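You operate a simulated robot arm through the tools that you are given. There is no shell and no other tool. Be economical: measure what you need, move in short steps, check, and stop when the job is done.

Carry out the task below with a simulated robot arm. There is one attempt and no reset: what you move stays moved.

## Task
Thin the paint on the left plate at N23 with 2 more drops of water under High light.
Fine: dial to High first and that half off at the end; water from the dish beside the three jars by the teal-banded dropper; work it in with the teal-banded muller; put both back; the box's other half stays lit, its plate untouched.

The check looks at the end state, three seconds after you hand in, the way a careful person would. Anything else that was tipped, shoved, dropped, spilled or broken makes it a failure.

## Robot
A 7-joint arm with a two-finger parallel gripper, fixed in place. Base frame: the origin is at the foot of the arm, x ahead of it, y to its left, z up; the work surface is at about z = 0.95. Units: m, degrees, N and s.
With the tool pointing down near the work surface it reaches from about 0.22 to 0.68 m from the base axis. Its first joint turns from -66.0 to 66.0 degrees. Payload 2.4 kg.
The tool frame sits at the grasp point between the pads (the TCP): z along the fingers, y along the line on which they close. The tips reach 0.03 m beyond it. The gripper opens to 0.094 m. The fingers are 0.028 m wide and 0.01 m thick; the gripper's body (0.05 by 0.096 m) begins 0.055 m behind the TCP.
Orientation is that of the tool frame in the base frame, as a unit quaternion [w, x, y, z]. With the fingers straight down and closing along the base's y, the tool's x points along the base's -x, its y along +y and its z along -z.

## Interface
- The arm moves only by the tool servo_tool. Its argument "rows" is text: rows parted by semicolons, each of 6 numbers parted by spaces: the shift along the tool's x, y, z in units of 40 mm (1.0 is 40 mm), then the turn, a rotation vector about the tool's x, y, z in units of 8 degrees (1.0 is 8 degrees). In form: tx ty tz wx wy wz; .... A call has 1 to 10 rows; each row shifts and turns the commanded pose from where the row before left it, along the tool's axes as they then stand. "hand" is the finger opening in m, from 0 to 0.094, set as the call begins (left out, the last holds). A call with a number of a shift or a turn outside -1 to 1 is refused whole. A row lasts 0.2 s, in which the tool goes at most 0.05 m and 8.6 degrees; a call with a longer step from one row to the next is refused whole, and so is a gripper value outside its range. Where a pose cannot be reached the arm comes as near as it can. A force on the tool above 80 N (or 10 N above the force at the start of the call, whichever is more), or a blocked arm, ends the call early, and 0.2 s more pass. Each finger travels about 0.153 m/s and halts on what it meets, pressing with about 27 N; the grip force reading is that of the motor and also rises with nothing between the fingers. The clock runs only during rows and for 0.2 s after the last one: add rows that do not move to give the fingers time. It gives the time, the measured TCP pose, the force on the tool (base axes), the opening and the grip force at its end, in the units of the frame above (readings bear some noise), and new pictures: "views" is both (left out), scene, wrist or none.
- Cameras (640 x 400 px; columns grow to the right, rows downward): "scene" is fixed at [0.0502, 0.4576, 1.4483]; the picture's right is [-0.72, -0.69, 0.00], its down [-0.35, 0.36, -0.86] and it looks along [0.60, -0.62, -0.50] (base axes); focal length 305 px, centre (320, 200). "wrist" rides on the gripper at [-0.037, 0, -0.058] in the tool frame; the picture's right is [0.00, -1.00, 0.00], its down [0.97, 0.00, -0.24] and it looks along [0.24, 0.00, 0.97] (tool axes); focal length 218 px, centre (320, 200). There is no depth. A picture from a camera that has moved, and an enlarged one, comes with that camera's place and axes in the base frame and with its lens. The place of the scene camera against the robot may be out by one fixed shift of up to 0.025 m in any direction.
- enlarge(camera, box): a new picture of the part [left, top, right, bottom] of that camera's present view, enlarged. The clock stands still meanwhile.
- finish_job(): hands the job in; it is judged then, once.

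Work in short steps. Places have to be worked out from the pictures, the camera data and where the tool is seen: move nearer, look again, correct. Check each grasp and each placing, and mend what went wrong. You have 120 turns and 150 pictures in all, those below and enlarged ones among them. Open the gripper and draw the arm clear of the work before you hand the job in, unless the task says otherwise.

The tools are called after "Call:" as name(argument=value, ...) on one line, values as JSON. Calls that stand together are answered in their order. servo_tool: Moves the arm, as the interface text tells. Its arguments: {"type":"object","properties":{"rows":{"type":"string"},"hand":{"type":"number"},"views":{"type":"string","enum":["both","scene","wrist","none"]}},"required":["rows"]} The other tools are called the same way: enlarge (camera, box) takes an enlarged picture of a part of a camera's view; finish_job () hands the job in.

At the start:

```text
clock: 0.0
tcp_pos: [0.3339, 0.1518, 1.3224]
ee_rot: [0.0, 0.0, 1.0, 0.0]
force: [0.4, -0.5, -0.2]
finger_gap: 0.094
gripper_force: 0.2
```

scene: 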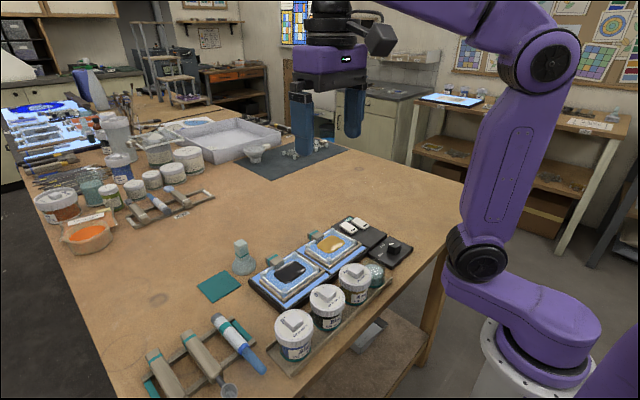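
wrist: 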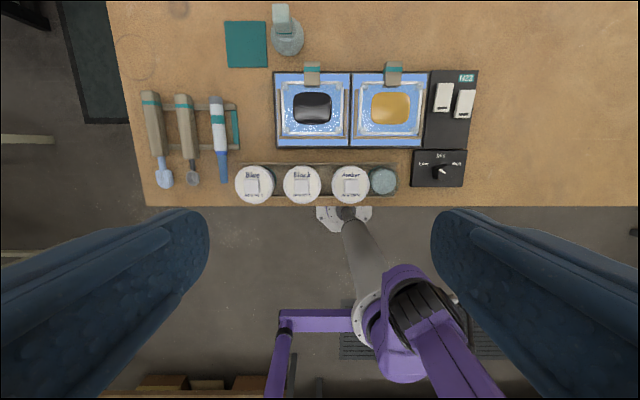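

I'll begin by looking closer at the layout: the light box, rockers, dial, tools and dish.

Call:
enlarge(camera="wrist", box=[260, 50, 500, 210])

Call:
enlarge(camera="wrist", box=[120, 0, 320, 210])

Call:
enlarge(camera="scene", box=[220, 210, 430, 370])

Call:
enlarge(camera="scene", box=[130, 290, 290, 400])

```text
2.50 times, centred on (380, 130) of wrist
camera zoom: at [0.3719, 0.1533, 1.381], right [0.0, -1.0, 0.0], down [-0.97, 0.0, 0.24], along [-0.24, 0.0, -0.97], focal length 546 px, centre (170, 375)
```

zoom: 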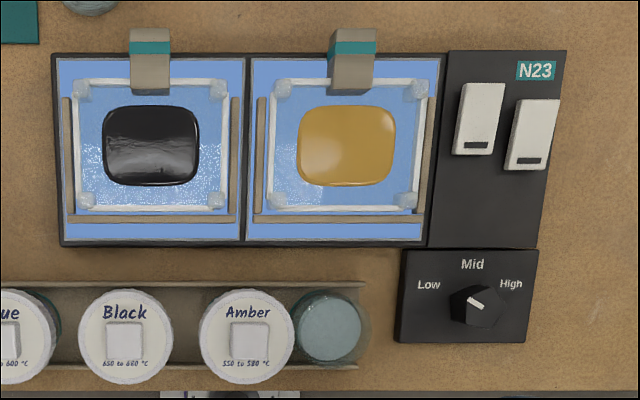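

```text
1.90 times, centred on (220, 105) of wrist
camera zoom: at [0.3719, 0.1533, 1.381], right [0.0, -1.0, 0.0], down [-0.97, 0.0, 0.24], along [-0.24, 0.0, -0.97], focal length 416 px, centre (510, 381)
```

zoom: 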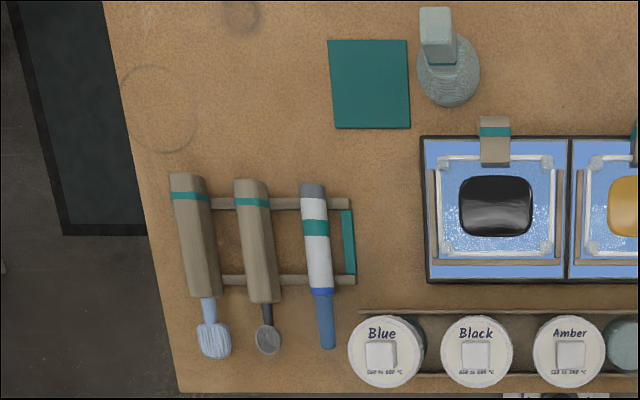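

```text
2.50 times, centred on (325, 290) of scene
camera zoom: at [0.0502, 0.4576, 1.4483], right [-0.72, -0.69, 0.0], down [-0.35, 0.36, -0.86], along [0.6, -0.62, -0.5], focal length 762 px, centre (308, -25)
```

zoom: 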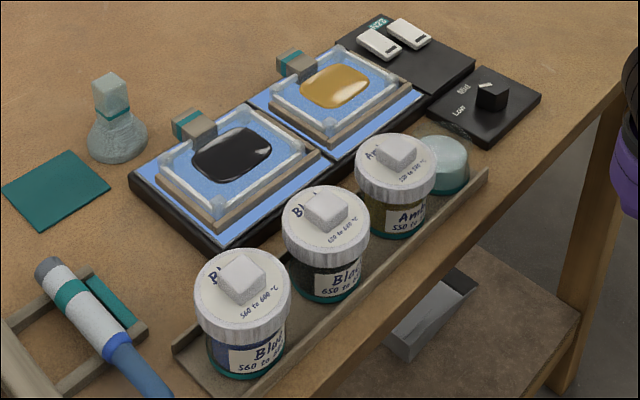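

```text
3.64 times, centred on (210, 345) of scene
camera zoom: at [0.0502, 0.4576, 1.4483], right [-0.72, -0.69, 0.0], down [-0.35, 0.36, -0.86], along [0.6, -0.62, -0.5], focal length 1108 px, centre (720, -327)
```

zoom: 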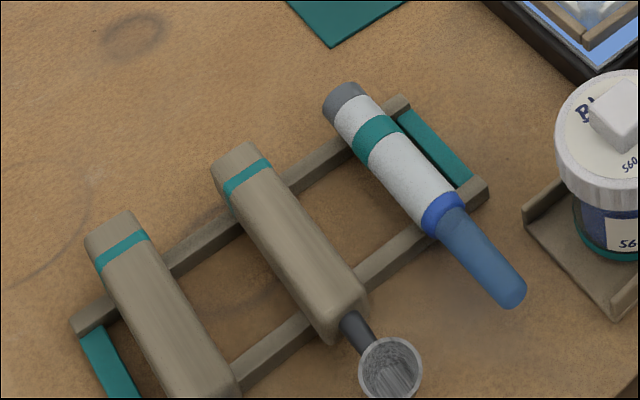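

The dial knob appears near (0.326, -0.071), pointing at Low; the rockers are near (0.45, -0.06) and (0.445, -0.097). I move above the dial for a closer look.

Call:
servo_tool(rows="0 -0.8 0.7 0 0 0;0 -0.8 0.7 0 0 0;0 -0.8 0.7 0 0 0;0 -0.8 0.7 0 0 0;0 -0.8 0.7 0 0 0;0 -0.8 0.7 0 0 0;0 -0.77 0.5 0 0 0", views="both")

```text
clock: 1.6
tcp_pos: [0.3338, -0.0706, 1.1349]
ee_rot: [0.0, 0.001, 1.0, 0.0]
force: [-0.2, -0.5, 0.5]
finger_gap: 0.0941
gripper_force: 0.1
camera wrist: at [0.3717, -0.0707, 1.1929], right [0.0, -1.0, 0.0], down [-0.97, 0.0, 0.24], along [-0.24, 0.0, -0.97], focal length 218 px, centre (320, 200)
```

scene: 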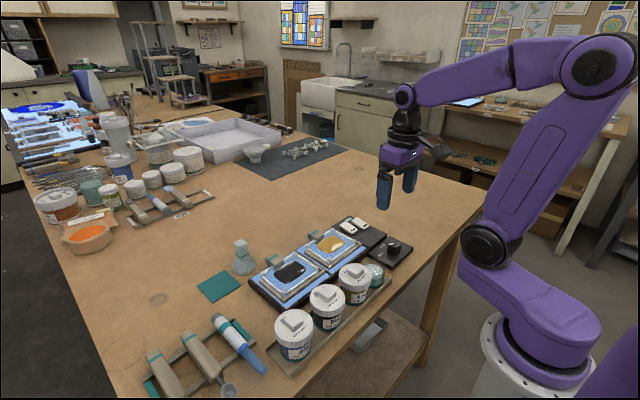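
wrist: 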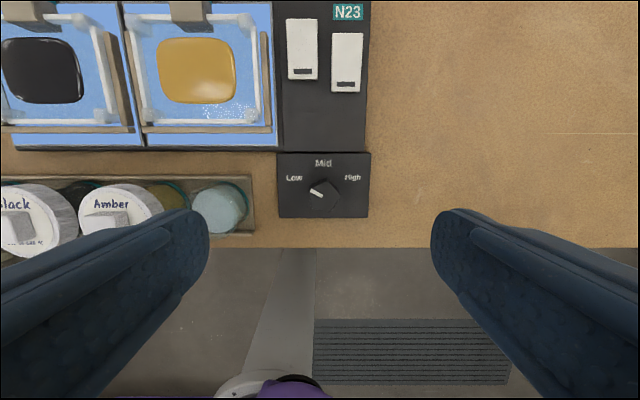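

Call:
enlarge(camera="wrist", box=[270, 140, 382, 220])

Call:
enlarge(camera="wrist", box=[270, 0, 382, 150])

Call:
enlarge(camera="scene", box=[320, 205, 430, 280])

```text
5.00 times, centred on (326, 180) of wrist
camera zoom: at [0.3717, -0.0707, 1.1929], right [0.0, -1.0, 0.0], down [-0.97, 0.0, 0.24], along [-0.24, 0.0, -0.97], focal length 1091 px, centre (290, 300)
```

zoom: 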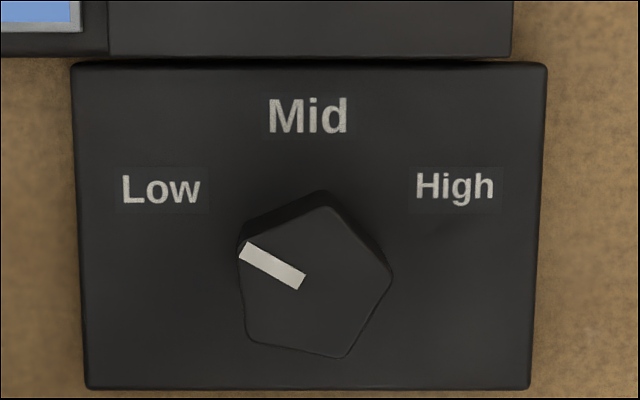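

```text
2.67 times, centred on (326, 75) of wrist
camera zoom: at [0.3717, -0.0707, 1.1929], right [0.0, -1.0, 0.0], down [-0.97, 0.0, 0.24], along [-0.24, 0.0, -0.97], focal length 582 px, centre (304, 533)
```

zoom: 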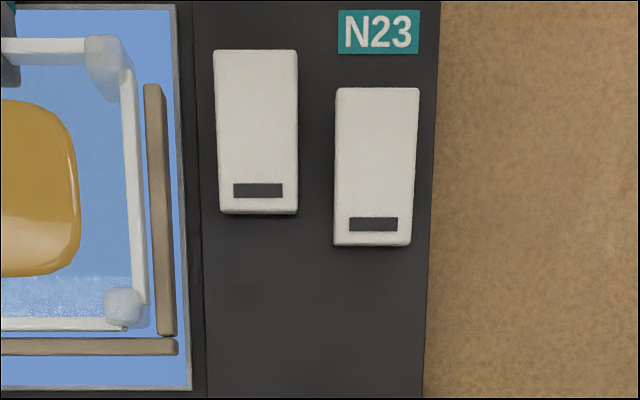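

```text
5.33 times, centred on (375, 242) of scene
camera zoom: at [0.0502, 0.4576, 1.4483], right [-0.72, -0.69, 0.0], down [-0.35, 0.36, -0.86], along [0.6, -0.62, -0.5], focal length 1625 px, centre (27, -27)
```

zoom: 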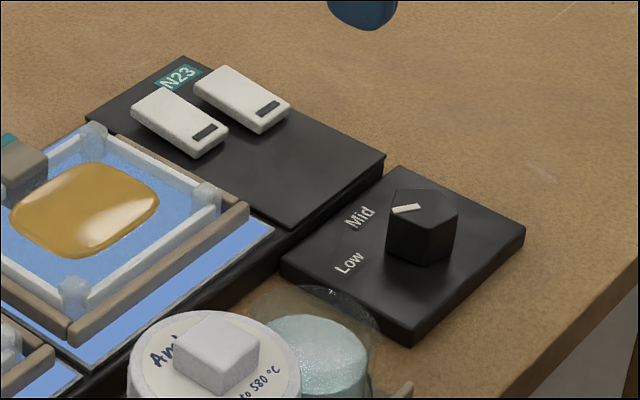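

The pointer is at Low (vertex of a pentagonal knob), and High is 120° clockwise. I centre over the knob, pre-turn anticlockwise 42° so the pads meet a face and a vertex, and go down partway.

Call:
servo_tool(rows="0.21 -0.13 0.5 0 0 0;0 0 0 0 0 -1;0 0 0 0 0 -1;0 0 0 0 0 -1;0 0 0 0 0 -1;0 0 0 0 0 -1;0 0 0.5 0 0 -0.25;0 0 0.6 0 0 0;0 0 0.6 0 0 0;0 0 0.6 0 0 0", hand=0.06)

```text
clock: 3.8
tcp_pos: [0.326, -0.0747, 1.0242]
ee_rot: [-0.001, -0.359, 0.934, 0.001]
force: [0.2, -0.5, 0.3]
finger_gap: 0.0599
gripper_force: 0.0
camera wrist: at [0.3543, -0.0498, 1.0811], right [0.67, -0.74, 0.0], down [-0.72, -0.65, 0.24], along [-0.18, -0.16, -0.97], focal length 218 px, centre (320, 200)
```

scene: 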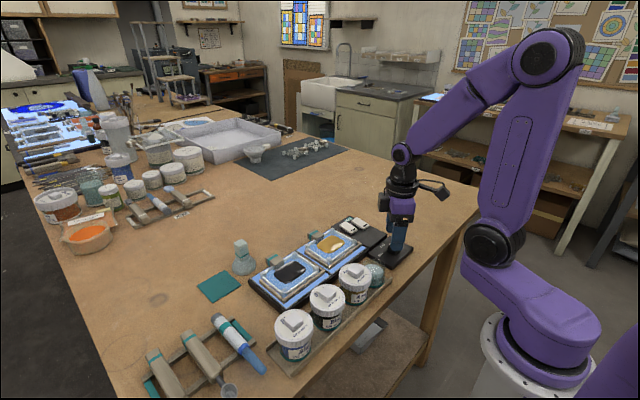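
wrist: 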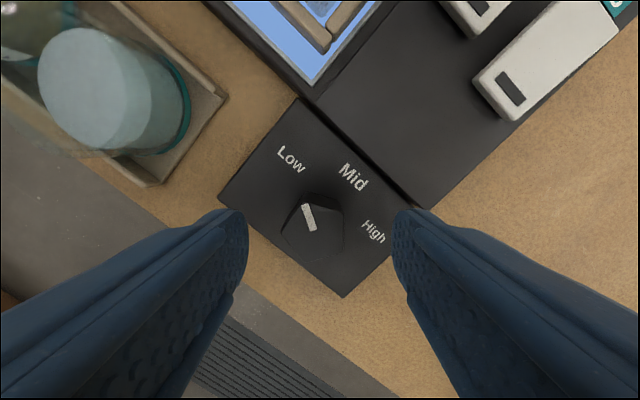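

Knob is centred within about 2 mm; its top is near z≈0.982. I lower the tips to about 0.970 and close.

Call:
servo_tool(rows="0 0.04 0.3 0 0 0;0 0 0.3 0 0 0", views="none")

Call:
servo_tool(rows="0 0 0 0 0 0;0 0 0 0 0 0", hand=0.02, views="wrist")

```text
clock: 4.4
tcp_pos: [0.3253, -0.0728, 0.9994]
ee_rot: [0.0, -0.358, 0.934, 0.001]
force: [0.0, -0.6, 0.6]
finger_gap: 0.0601
gripper_force: 0.1
```

```text
clock: 5.0
tcp_pos: [0.3228, -0.0713, 0.9978]
ee_rot: [-0.003, -0.358, 0.934, 0.002]
force: [-10.5, 16.0, -1.9]
finger_gap: 0.0298
gripper_force: 44.6
camera wrist: at [0.3525, -0.0471, 1.0568], right [0.67, -0.74, 0.0], down [-0.72, -0.65, 0.24], along [-0.18, -0.16, -0.97], focal length 218 px, centre (320, 200)
```

wrist: 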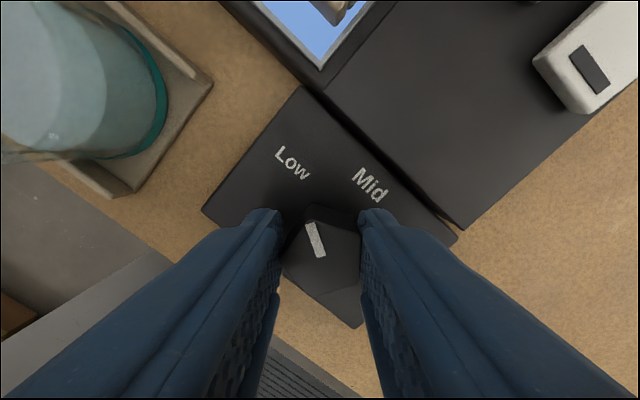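

Gripped, with the knob about 3 mm toward tool +y; I shift to relieve the load, then turn clockwise 72°.

Call:
servo_tool(rows="0 0.07 0 0 0 0;0 0 0 0 0 1;0 0 0 0 0 1;0 0 0 0 0 1;0 0 0 0 0 1;0 0 0 0 0 1;0 0 0 0 0 1;0 0 0 0 0 1;0 0 0 0 0 1;0 0 0 0 0 1", views="wrist")

```text
clock: 7.2
tcp_pos: [0.3231, -0.0745, 1.0011]
ee_rot: [0.002, 0.26, 0.965, 0.0]
force: [9.1, -43.4, -0.6]
finger_gap: 0.0297
gripper_force: 45.4
camera wrist: at [0.3565, -0.0924, 1.0574], right [-0.5, -0.87, 0.0], down [-0.84, 0.49, 0.23], along [-0.2, 0.12, -0.97], focal length 218 px, centre (320, 200)
```

wrist: 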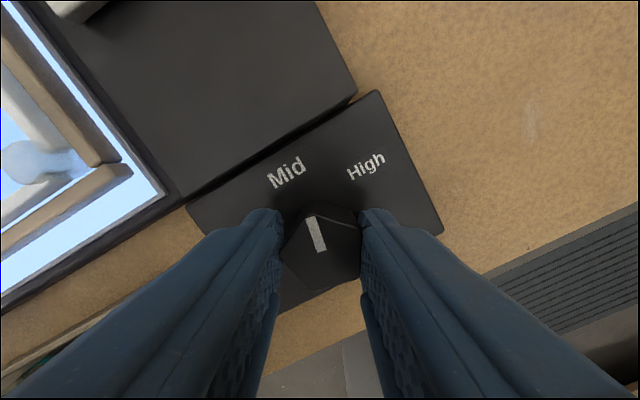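

Pointer is now just past Mid; the side load shows the knob centre is ~3.5 mm toward -y. I correct and turn the last 48°.

Call:
servo_tool(rows="-0.044 -0.076 0 0 0 0;0 0 0 0 0 1;0 0 0 0 0 1;0 0 0 0 0 1;0 0 0 0 0 1;0 0 0 0 0 1;0 0 0 0 0 1;0 0 0 0 0 0", views="wrist")

```text
clock: 9.0
tcp_pos: [0.3239, -0.0768, 0.9986]
ee_rot: [0.001, 0.63, 0.777, 0.0]
force: [13.2, -16.1, -5.0]
finger_gap: 0.0298
gripper_force: 45.3
camera wrist: at [0.3321, -0.1115, 1.0573], right [-0.98, -0.21, 0.0], down [-0.2, 0.95, 0.24], along [-0.05, 0.23, -0.97], focal length 218 px, centre (320, 200)
```

wrist: 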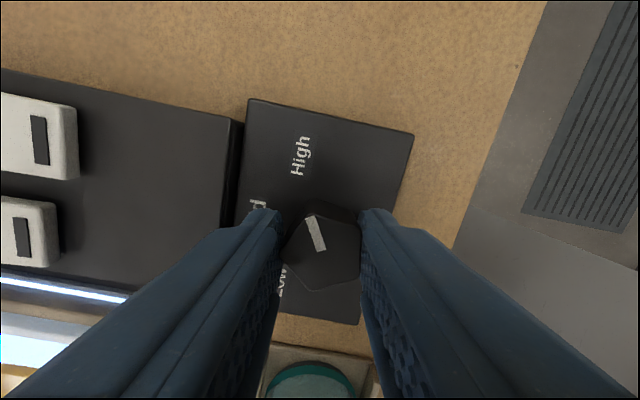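

The pointer is at High. I release, rise and turn the hand back to square, then verify.

Call:
servo_tool(rows="0 0 0 0 0 0;0 0 0 0 0 0;0 0 -0.8 0 0 0;0 0 -1 0 0 0;0 0 -1 0 0 0", hand=0.06, views="none")

Call:
servo_tool(rows="0 0 0 0 0 -1;0 0 0 0 0 -1;0 0 0 0 0 -1;0 0 0 0 0 -1;0 0 0 0 0 -1;0 0 0 0 0 -1;0 0 0 0 0 -1;0 0 0 0 0 -1;0 0 0 0 0 -1;0 0 0 0 0 -0.75", views="both")

```text
clock: 10.2
tcp_pos: [0.3236, -0.0752, 1.1114]
ee_rot: [0.0, 0.63, 0.777, 0.0]
force: [0.2, -0.2, -0.1]
finger_gap: 0.0602
gripper_force: 0.0
```

```text
clock: 12.4
tcp_pos: [0.3233, -0.0749, 1.1106]
ee_rot: [-0.001, -0.002, 1.0, 0.0]
force: [-0.6, 1.0, 0.1]
finger_gap: 0.0601
gripper_force: 0.1
camera wrist: at [0.3609, -0.0745, 1.1689], right [0.0, -1.0, 0.0], down [-0.97, 0.0, 0.24], along [-0.24, 0.0, -0.97], focal length 218 px, centre (320, 200)
```

scene: 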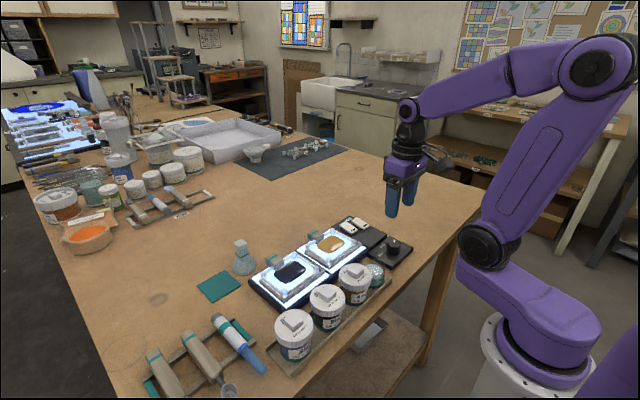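
wrist: 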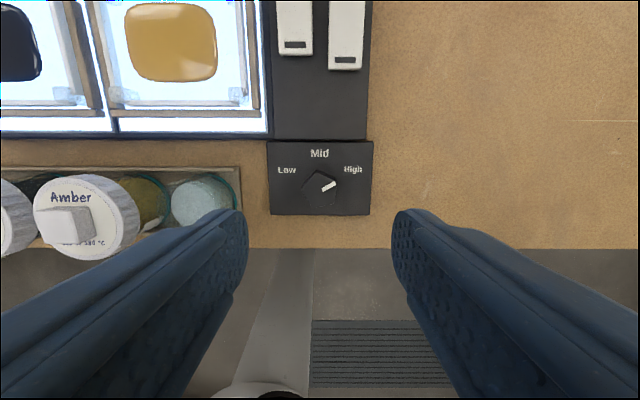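

Dial is at High and the panel brightened. Next I look at the dish beside the jars from above.

Call:
servo_tool(rows="0.1 0.9 -0.4 0 0 0;0.1 0.9 -0.4 0 0 0;0 0.9 -0.2 0 0 0", views="wrist")

Call:
enlarge(camera="wrist", box=[250, 90, 410, 230])

Call:
enlarge(camera="scene", box=[330, 240, 400, 320])

```text
clock: 13.2
tcp_pos: [0.3135, 0.0343, 1.1527]
ee_rot: [0.0, 0.001, 1.0, 0.0]
force: [-0.3, 1.2, 0.5]
finger_gap: 0.0599
gripper_force: 0.1
camera wrist: at [0.3525, 0.0335, 1.2098], right [0.0, -1.0, 0.0], down [-0.97, 0.0, 0.24], along [-0.24, 0.0, -0.97], focal length 218 px, centre (320, 200)
```

wrist: 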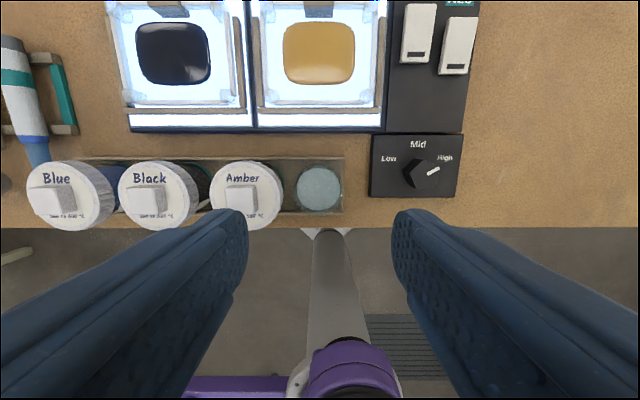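

```text
2.86 times, centred on (330, 160) of wrist
camera zoom: at [0.3525, 0.0335, 1.2098], right [0.0, -1.0, 0.0], down [-0.97, 0.0, 0.24], along [-0.24, 0.0, -0.97], focal length 624 px, centre (291, 314)
```

zoom: 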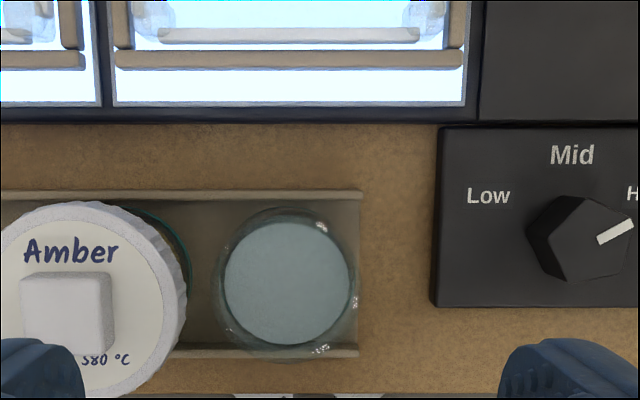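

```text
5.00 times, centred on (365, 280) of scene
camera zoom: at [0.0502, 0.4576, 1.4483], right [-0.72, -0.69, 0.0], down [-0.35, 0.36, -0.86], along [0.6, -0.62, -0.5], focal length 1523 px, centre (95, -200)
```

zoom: 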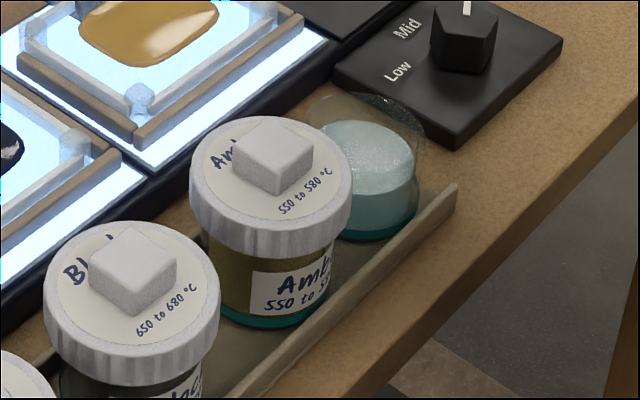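

The dish is an open glass of water centred near (0.307, 0.0345). Now I move to look over the dropper.

Call:
servo_tool(rows="-0.2 0.95 0 0 0 0;-0.2 0.95 0 0 0 0;-0.2 0.95 0 0 0 0;-0.2 0.95 0 0 0 0;-0.2 0.95 0 0 0 0;-0.2 0.95 0 0 0 0;-0.2 0.95 0 0 0 0;0 0.5 0 0 0 0", views="wrist")

Call:
enlarge(camera="wrist", box=[230, 70, 410, 230])

Call:
enlarge(camera="scene", box=[200, 300, 280, 385])

```text
clock: 15.0
tcp_pos: [0.3703, 0.3211, 1.1498]
ee_rot: [0.001, 0.0, 1.0, 0.0]
force: [0.3, -0.3, -0.3]
finger_gap: 0.06
gripper_force: 0.0
camera wrist: at [0.4085, 0.3207, 1.2086], right [0.0, -1.0, 0.0], down [-0.97, 0.0, 0.24], along [-0.24, 0.0, -0.97], focal length 218 px, centre (320, 200)
```

wrist: 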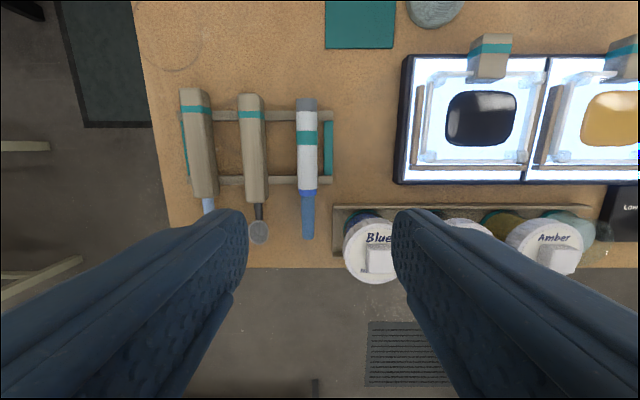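

```text
2.50 times, centred on (320, 150) of wrist
camera zoom: at [0.4085, 0.3207, 1.2086], right [0.0, -1.0, 0.0], down [-0.97, 0.0, 0.24], along [-0.24, 0.0, -0.97], focal length 546 px, centre (320, 325)
```

zoom: 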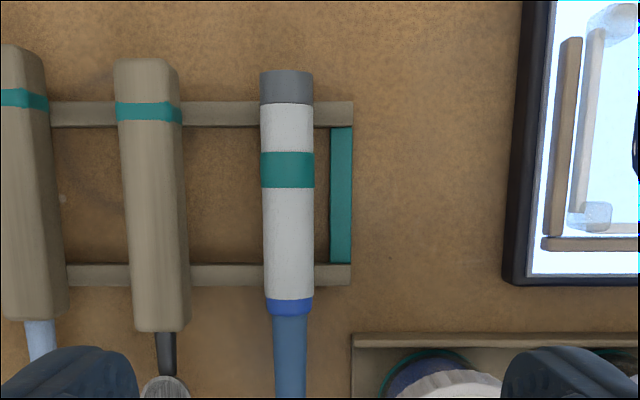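

```text
4.71 times, centred on (240, 342) of scene
camera zoom: at [0.0502, 0.4576, 1.4483], right [-0.72, -0.69, 0.0], down [-0.35, 0.36, -0.86], along [0.6, -0.62, -0.5], focal length 1434 px, centre (696, -471)
```

zoom: 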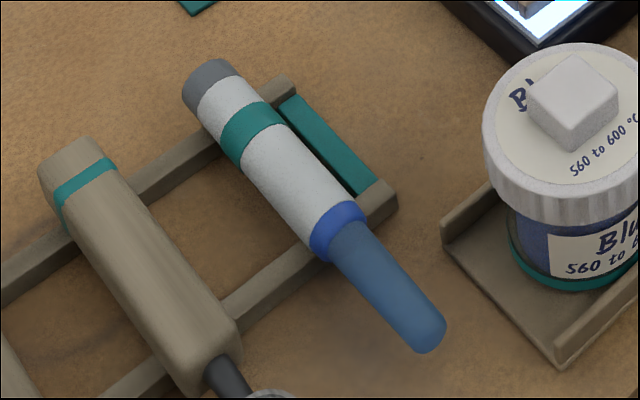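

Dropper lies along x at y≈0.3335, barrel x 0.362–0.452, nozzle tip x≈0.31, axis z≈0.976. I go above the barrel between the rails with a 42 mm opening and check before the last descent.

Call:
servo_tool(rows="-0.45 0.16 0.5 0 0 0;-0.42 0.15 0.5 0 0 0;0 0 0.7 0 0 0;0 0 0.7 0 0 0;0 0 0.5 0 0 0", hand=0.042)

Call:
enlarge(camera="scene", box=[160, 280, 300, 385])

```text
clock: 16.2
tcp_pos: [0.4068, 0.3318, 1.0351]
ee_rot: [0.001, 0.0, 1.0, 0.0]
force: [0.8, 0.5, 0.2]
finger_gap: 0.042
gripper_force: 0.0
camera wrist: at [0.4445, 0.3319, 1.0922], right [0.0, -1.0, 0.0], down [-0.97, 0.0, 0.24], along [-0.24, 0.0, -0.97], focal length 218 px, centre (320, 200)
```

scene: 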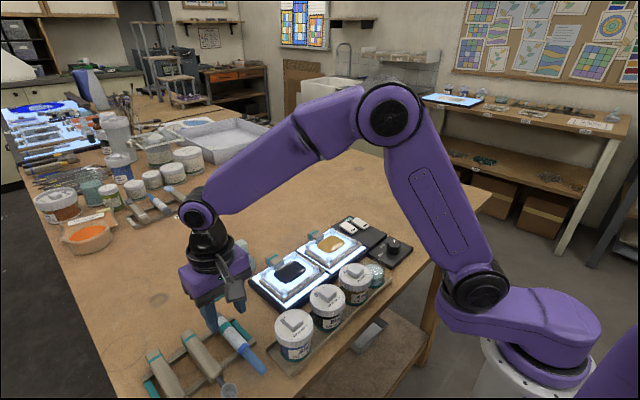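
wrist: 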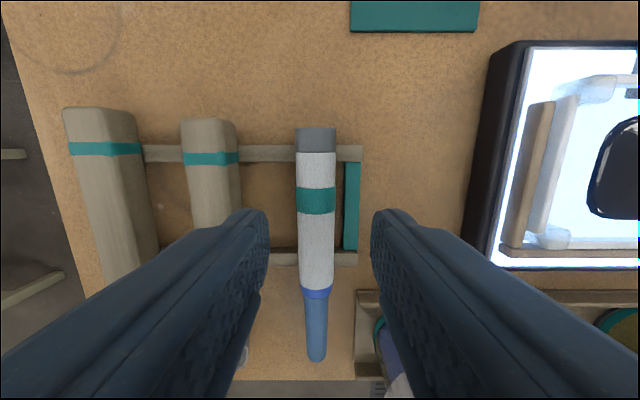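

```text
3.81 times, centred on (230, 332) of scene
camera zoom: at [0.0502, 0.4576, 1.4483], right [-0.72, -0.69, 0.0], down [-0.35, 0.36, -0.86], along [0.6, -0.62, -0.5], focal length 1161 px, centre (663, -305)
```

zoom: 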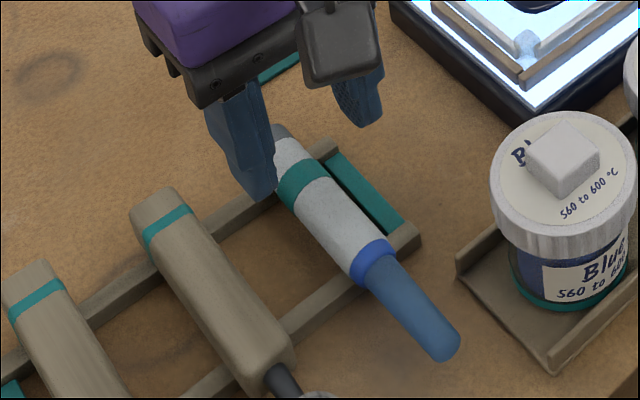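

The dropper is centred between the fingers. I lower so the tips reach about z=0.968 (above the teal bar) and close gently.

Call:
servo_tool(rows="0 0.02 0.46 0 0 0;0 0 0.46 0 0 0", views="none")

Call:
servo_tool(rows="0 0 0 0 0 0;0 0 0 0 0 0", hand=0.016, views="both")

```text
clock: 16.8
tcp_pos: [0.4053, 0.3303, 0.9978]
ee_rot: [0.0, 0.0, 1.0, 0.0]
force: [0.3, -0.1, -1.0]
finger_gap: 0.0421
gripper_force: 0.0
```

```text
clock: 17.4
tcp_pos: [0.4043, 0.3306, 0.9975]
ee_rot: [-0.001, 0.0, 1.0, 0.0]
force: [0.8, 0.9, 0.6]
finger_gap: 0.0212
gripper_force: 27.1
camera wrist: at [0.4436, 0.3312, 1.0559], right [0.0, -1.0, 0.0], down [-0.97, 0.0, 0.24], along [-0.24, 0.0, -0.97], focal length 218 px, centre (320, 200)
```

scene: 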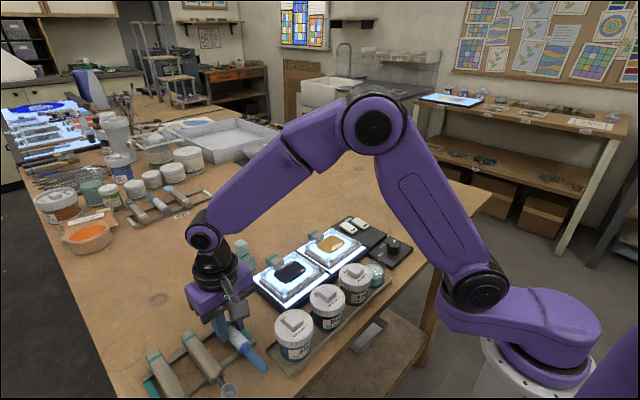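
wrist: 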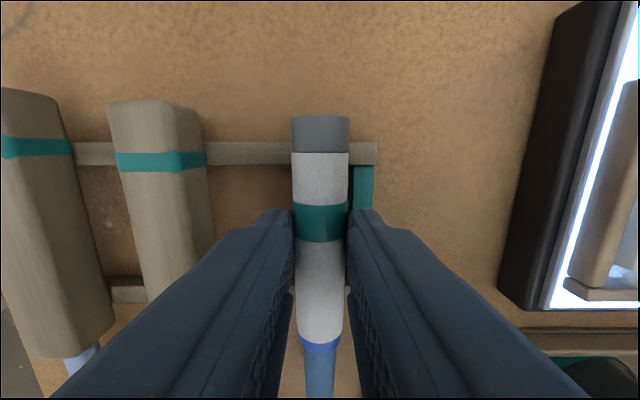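

Held firmly at 21 mm. I lift straight up, then tilt nozzle-down (negative turn about tool y) in free space to test the reach.

Call:
servo_tool(rows="0 0 -0.5 0 0 0;0 0 -0.8 0 0 0;0 0 -0.9 0 0 0;0 0 -0.9 0 0 0;0 0 -0.9 0 0 0", views="both")

```text
clock: 18.6
tcp_pos: [0.4064, 0.3312, 1.1568]
ee_rot: [-0.001, 0.0, 1.0, -0.001]
force: [-0.3, 0.1, -1.5]
finger_gap: 0.0213
gripper_force: 27.1
camera wrist: at [0.444, 0.3314, 1.2145], right [0.0, -1.0, 0.0], down [-0.97, 0.0, 0.24], along [-0.24, 0.0, -0.97], focal length 218 px, centre (320, 200)
```

scene: 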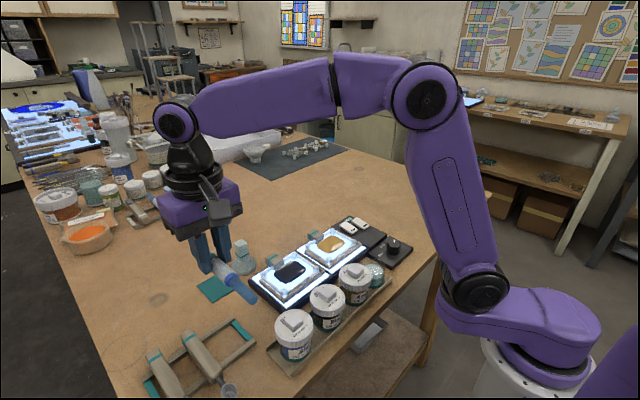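
wrist: 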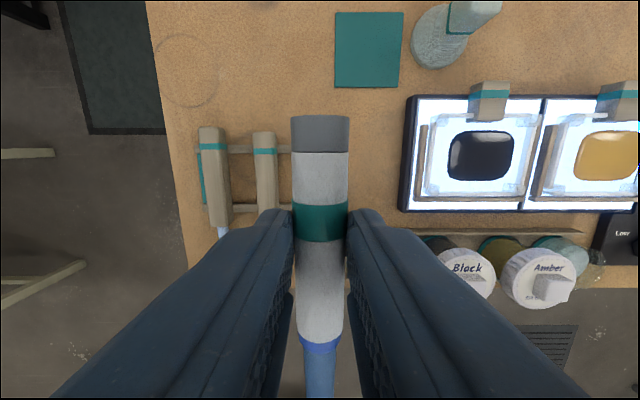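

Now tilt nozzle-down by 64°, rising slightly.

Call:
servo_tool(rows="0 0 -0.5 0 -1 0;0 0 0 0 -1 0;0 0 0 0 -1 0;0 0 0 0 -1 0;0 0 0 0 -1 0;0 0 0 0 -1 0;0 0 0 0 -1 0;0 0 0 0 -1 0;0 0 0 0 0 0", views="both")

```text
clock: 20.6
tcp_pos: [0.4043, 0.3319, 1.1781]
ee_rot: [0.53, 0.0, 0.848, 0.0]
force: [0.2, 1.4, -1.3]
finger_gap: 0.0211
gripper_force: 27.3
camera wrist: at [0.3702, 0.3322, 1.2366], right [0.0, -1.0, 0.0], down [-0.64, 0.0, -0.77], along [0.77, 0.0, -0.64], focal length 218 px, centre (320, 200)
```

scene: 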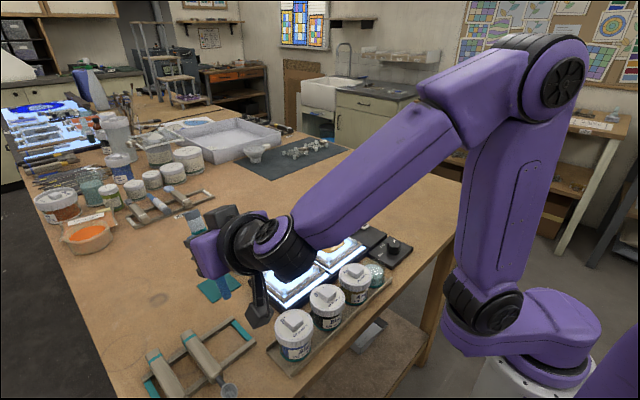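
wrist: 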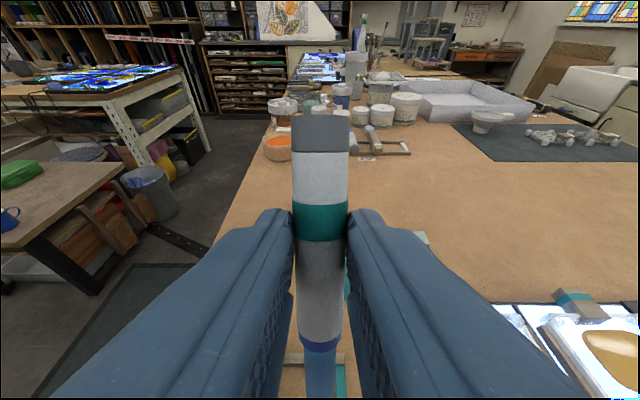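

Tilt of 64° is reachable; tip should be ~22 mm behind and ~95 mm below the TCP. I carry it at this height toward the dish (jar tops ≈1.03, tip ≈1.08).

Call:
servo_tool(rows="0.1 -0.93 -0.21 0 0 0;0.1 -0.93 -0.21 0 0 0;0.1 -0.93 -0.21 0 0 0;0.1 -0.93 -0.21 0 0 0;0.1 -0.93 -0.21 0 0 0;0.1 -0.93 -0.21 0 0 0;0.1 -0.93 -0.21 0 0 0;0.1 -0.93 -0.21 0 0 0;0 0 0 0 0 0", views="both")

Call:
enlarge(camera="scene", box=[310, 180, 430, 310])

```text
clock: 22.6
tcp_pos: [0.3305, 0.0325, 1.1791]
ee_rot: [0.53, 0.0, 0.848, -0.001]
force: [-0.4, -0.4, -0.2]
finger_gap: 0.021
gripper_force: 27.2
camera wrist: at [0.2954, 0.0332, 1.2391], right [0.0, -1.0, 0.0], down [-0.64, 0.0, -0.77], along [0.77, 0.0, -0.64], focal length 218 px, centre (320, 200)
```

scene: 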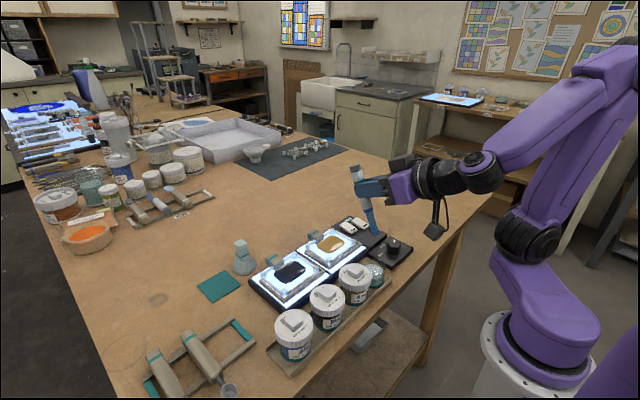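
wrist: 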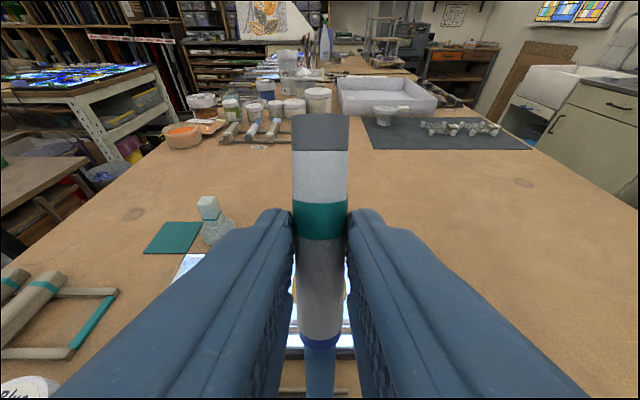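

```text
3.08 times, centred on (370, 245) of scene
camera zoom: at [0.0502, 0.4576, 1.4483], right [-0.72, -0.69, 0.0], down [-0.35, 0.36, -0.86], along [0.6, -0.62, -0.5], focal length 938 px, centre (166, 62)
```

zoom: 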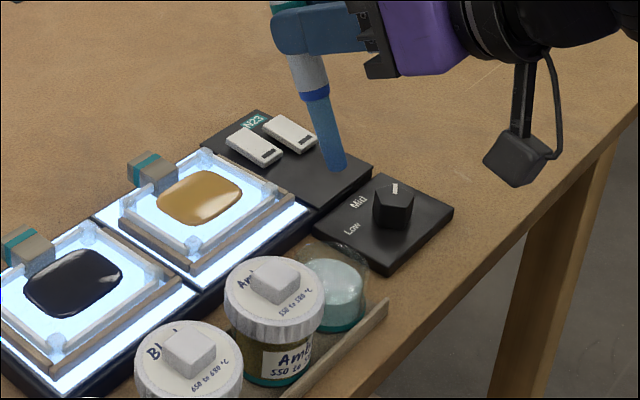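

The tip projection agrees with the scene picture. I tilt a further 16° to 80° for easier entry into the dish and bring the tip over its centre.

Call:
servo_tool(rows="0 0.05 0 0 -1 0;0 0 0 0 -1 0;0.065 0 -0.37 0 0 0;0.065 0 -0.37 0 0 0;0 0 0 0 0 0;0 0 0 0 0 0", views="scene")

Call:
enlarge(camera="scene", box=[310, 180, 430, 310])

```text
clock: 24.0
tcp_pos: [0.3307, 0.0492, 1.1885]
ee_rot: [0.643, 0.0, 0.766, 0.0]
force: [-0.8, -0.4, -0.7]
finger_gap: 0.0212
gripper_force: 26.9
out of reach, approached as far as the arm can: row 2, 3, 4
```

scene: 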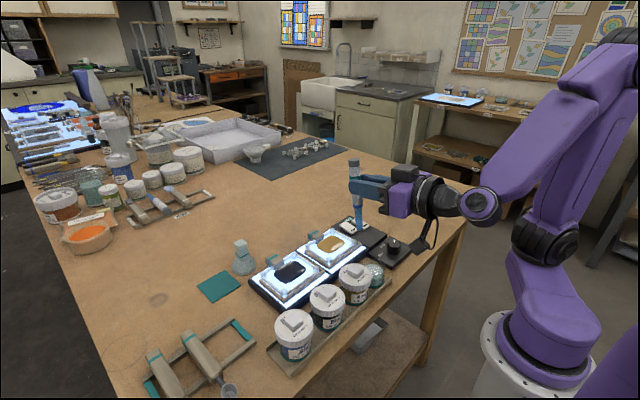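

```text
3.08 times, centred on (370, 245) of scene
camera zoom: at [0.0502, 0.4576, 1.4483], right [-0.72, -0.69, 0.0], down [-0.35, 0.36, -0.86], along [0.6, -0.62, -0.5], focal length 938 px, centre (166, 62)
```

zoom: 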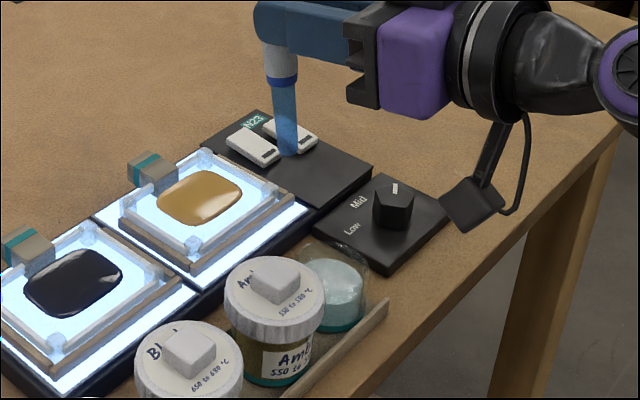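

80° is out of reach that close to the base, so I undo to 64° and use an off-centre entry instead.

Call:
servo_tool(rows="-0.065 0 0.37 0 0 0;-0.065 0 0.37 0 0 0;0 0 0 0 1 0;0 0 0 0 1 0;0 0 0 0 0 0", views="none")

```text
clock: 25.2
tcp_pos: [0.3604, 0.0489, 1.1895]
ee_rot: [0.529, 0.0, 0.849, 0.001]
force: [-1.2, -0.6, 0.0]
finger_gap: 0.0212
gripper_force: 27.2
```

Now at 64°, TCP (0.360, 0.049, 1.19). I move so the tip is just above the rim at x≈0.299, y≈0.034.

Call:
servo_tool(rows="0.7 -0.125 -0.02 0 0 0;0.7 -0.125 -0.02 0 0 0;0.7 -0.12 -0.02 0 0 0;0 0 0 0 0 0", views="both")

Call:
enlarge(camera="scene", box=[330, 220, 420, 310])

```text
clock: 26.2
tcp_pos: [0.3296, 0.0471, 1.1229]
ee_rot: [0.529, 0.001, 0.849, -0.001]
force: [-0.7, -0.5, -0.6]
finger_gap: 0.0212
gripper_force: 27.3
out of reach, approached as far as the arm can: row 3
camera wrist: at [0.295, 0.0486, 1.1823], right [0.0, -1.0, 0.0], down [-0.64, 0.0, -0.77], along [0.77, 0.0, -0.64], focal length 218 px, centre (320, 200)
```

scene: 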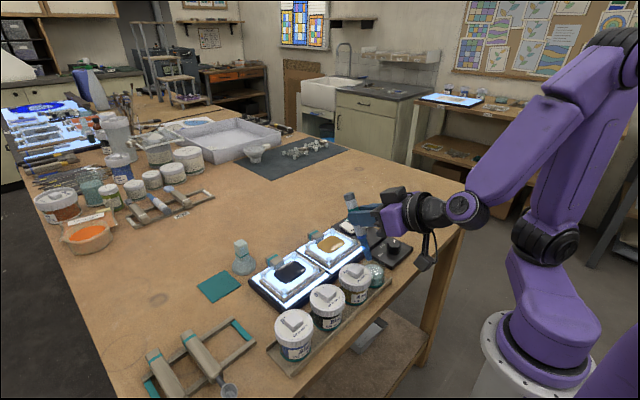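
wrist: 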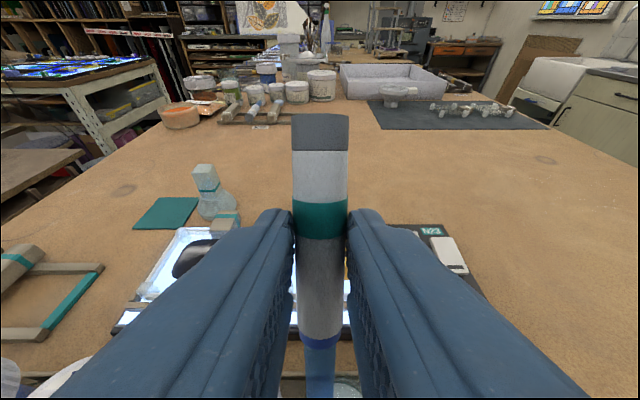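

```text
4.44 times, centred on (375, 265) of scene
camera zoom: at [0.0502, 0.4576, 1.4483], right [-0.72, -0.69, 0.0], down [-0.35, 0.36, -0.86], along [0.6, -0.62, -0.5], focal length 1354 px, centre (76, -89)
```

zoom: 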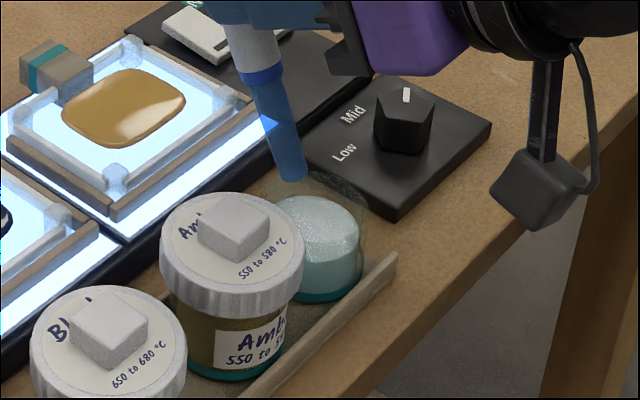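

The hand gets too close to the base column. I raise, then yaw the hand 64° about the vertical so it lies over the dial side (−y) rather than over the base.

Call:
servo_tool(rows="-0.6 0 -0.3 0 0 0;-0.6 0 -0.3 0 0 0;0 0 0 -0.899 0 -0.438;0 0 0 -0.899 0 -0.438;0 0 0 -0.899 0 -0.438;0 0 0 -0.899 0 -0.438;0 0 0 -0.899 0 -0.438;0 0 0 -0.899 0 -0.438;0 0 0 -0.899 0 -0.438;0 0 0 -0.899 0 -0.438", views="both")

```text
clock: 28.4
tcp_pos: [0.233, 0.212, 1.1727]
ee_rot: [0.45, -0.449, 0.719, 0.281]
force: [0.4, 0.0, -0.9]
finger_gap: 0.021
gripper_force: 27.3
out of reach, approached as far as the arm can: row 5, 6, 7, 8, 9, 10
camera wrist: at [0.2173, 0.1796, 1.232], right [0.9, -0.44, 0.0], down [-0.28, -0.58, -0.77], along [0.34, 0.69, -0.64], focal length 218 px, centre (320, 200)
```

scene: 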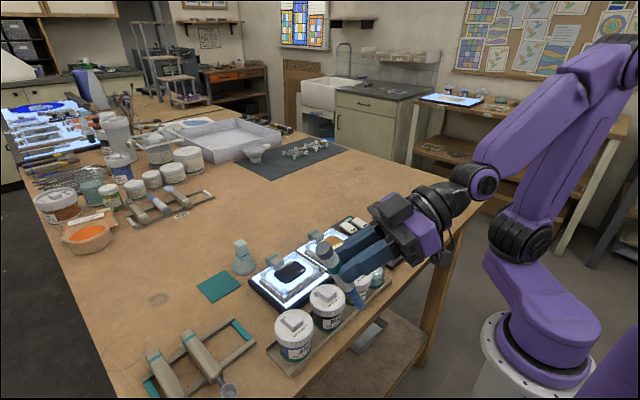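
wrist: 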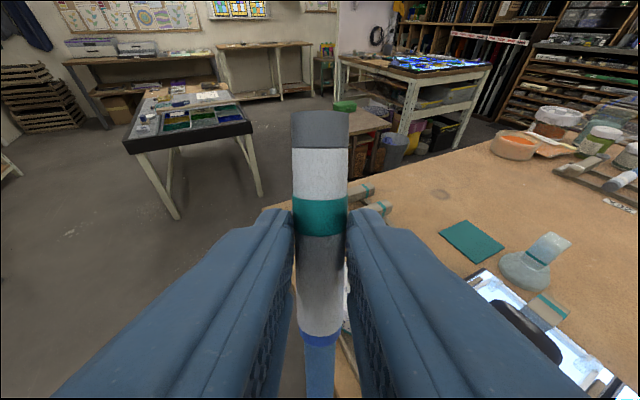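

The solver drifted sideways but kept the yaw. From here I move toward the dish at this yaw, which takes the wrist away from the base.

Call:
servo_tool(rows="0.29 -0.9 -0.59 0 0 0;0.29 -0.9 -0.59 0 0 0;0.29 -0.9 -0.59 0 0 0;0.28 -0.9 -0.59 0 0 0;0 0 0 0 0 0", views="both")

```text
clock: 29.6
tcp_pos: [0.2299, 0.1833, 1.1987]
ee_rot: [0.449, -0.449, 0.72, 0.279]
force: [-0.6, -0.2, -0.4]
finger_gap: 0.0214
gripper_force: 26.7
out of reach, approached as far as the arm can: row 1, 2, 3, 4
camera wrist: at [0.2158, 0.1529, 1.2571], right [0.9, -0.44, 0.0], down [-0.28, -0.58, -0.77], along [0.34, 0.69, -0.64], focal length 218 px, centre (320, 200)
```

scene: 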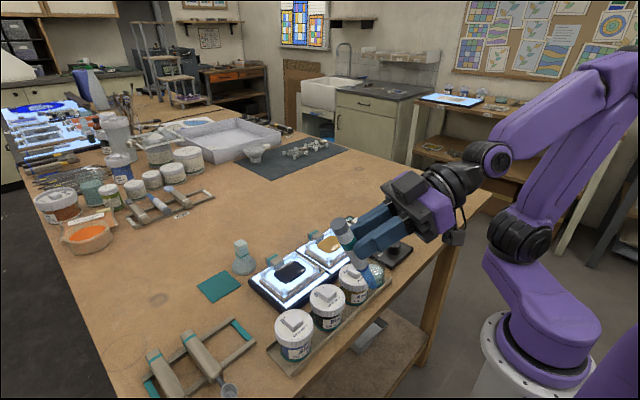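
wrist: 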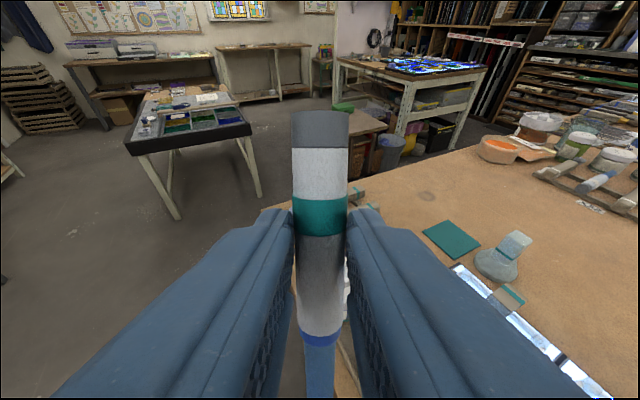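

I go around: first outward (+x), then across.

Call:
servo_tool(rows="-0.16 -0.75 0.33 0 0 0;-0.16 -0.75 0.33 0 0 0;-0.16 -0.75 0.33 0 0 0;0 0 0 0 0 0", views="none")

```text
clock: 30.6
tcp_pos: [0.2805, 0.1808, 1.1896]
ee_rot: [0.433, -0.452, 0.734, 0.262]
force: [0.0, 0.0, -0.3]
finger_gap: 0.0211
gripper_force: 26.9
out of reach, approached as far as the arm can: row 1, 2
```

Call:
servo_tool(rows="-0.16 -0.75 0.33 0 0 0;-0.16 -0.75 0.33 0 0 0;-0.16 -0.75 0.33 0 0 0;-0.16 -0.75 0.33 0 0 0;0 0 0 0 0 0", views="scene")

```text
clock: 31.8
tcp_pos: [0.4151, 0.1787, 1.1875]
ee_rot: [0.434, -0.452, 0.734, 0.262]
force: [-0.2, 0.4, -0.8]
finger_gap: 0.0213
gripper_force: 27.0
```

scene: 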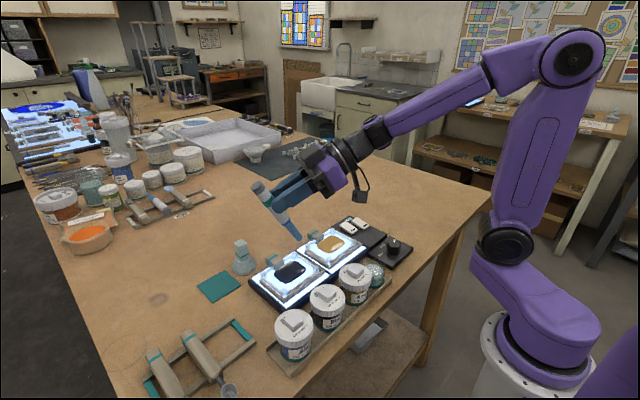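

Now the pose is free. I steepen the dropper to ~77° and move the tip over the dish at safe height.

Call:
servo_tool(rows="0 0 0 0 -1 0;0 0 0 0 -1 0;0.2 0.154 -0.864 0 0 0;0.2 0.154 -0.864 0 0 0;0.2 0.154 -0.864 0 0 0;0.2 0.154 -0.864 0 0 0;0.2 0.154 -0.864 0 0 0;0 0 0 0 0 0", views="both")

```text
clock: 33.6
tcp_pos: [0.319, 0.0336, 1.1985]
ee_rot: [0.531, -0.411, 0.667, 0.322]
force: [-0.9, 0.1, -1.3]
finger_gap: 0.0212
gripper_force: 27.4
out of reach, approached as far as the arm can: row 7
camera wrist: at [0.298, -0.0085, 1.2479], right [0.89, -0.45, 0.01], down [-0.2, -0.41, -0.89], along [0.41, 0.79, -0.46], focal length 218 px, centre (320, 200)
```

scene: 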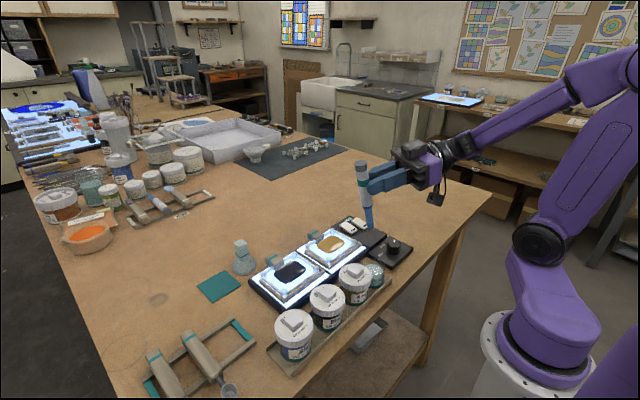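
wrist: 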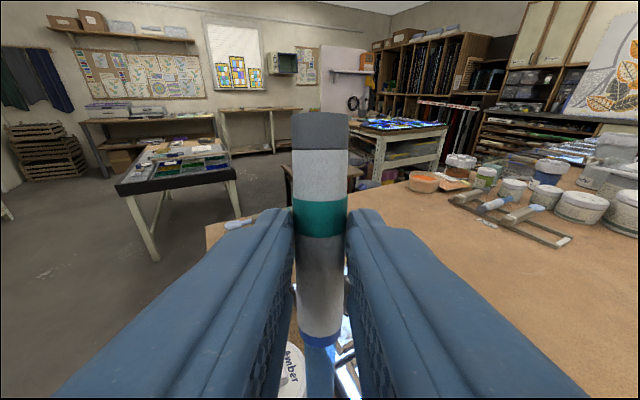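

Almost there: tip ≈(0.319, 0.034, 1.10). I descend to just above the rim while shifting 12 mm toward −x.

Call:
servo_tool(rows="0.66 0.09 0.105 0 0 0;0.66 0.09 0.105 0 0 0;0.66 0.09 0.105 0 0 0;0 0 0 0 0 0", views="scene")

Call:
enlarge(camera="scene", box=[330, 220, 420, 310])

```text
clock: 34.6
tcp_pos: [0.3483, 0.0289, 1.1364]
ee_rot: [0.532, -0.411, 0.666, 0.323]
force: [0.3, 0.2, -0.2]
finger_gap: 0.0211
gripper_force: 26.9
out of reach, approached as far as the arm can: row 1, 2, 3
```

scene: 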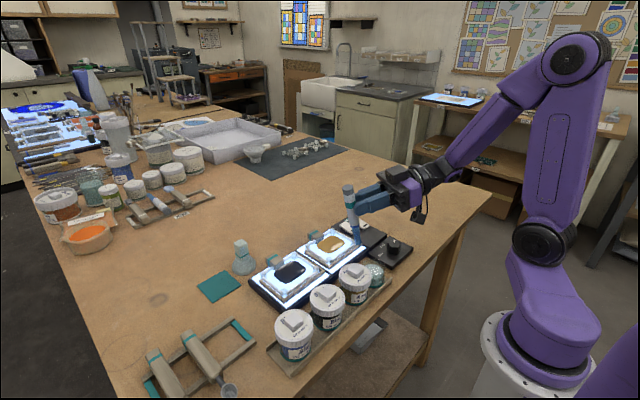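

```text
4.44 times, centred on (375, 265) of scene
camera zoom: at [0.0502, 0.4576, 1.4483], right [-0.72, -0.69, 0.0], down [-0.35, 0.36, -0.86], along [0.6, -0.62, -0.5], focal length 1354 px, centre (76, -89)
```

zoom: 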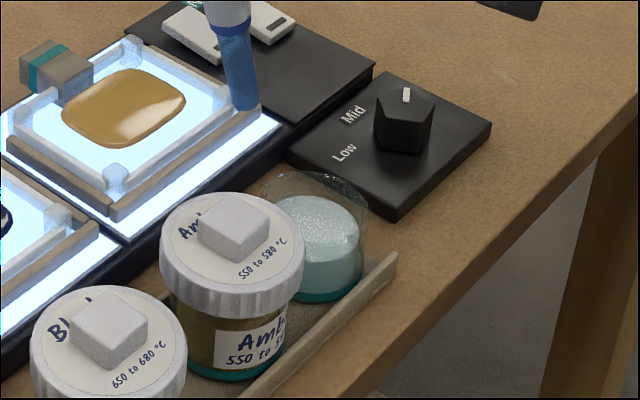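

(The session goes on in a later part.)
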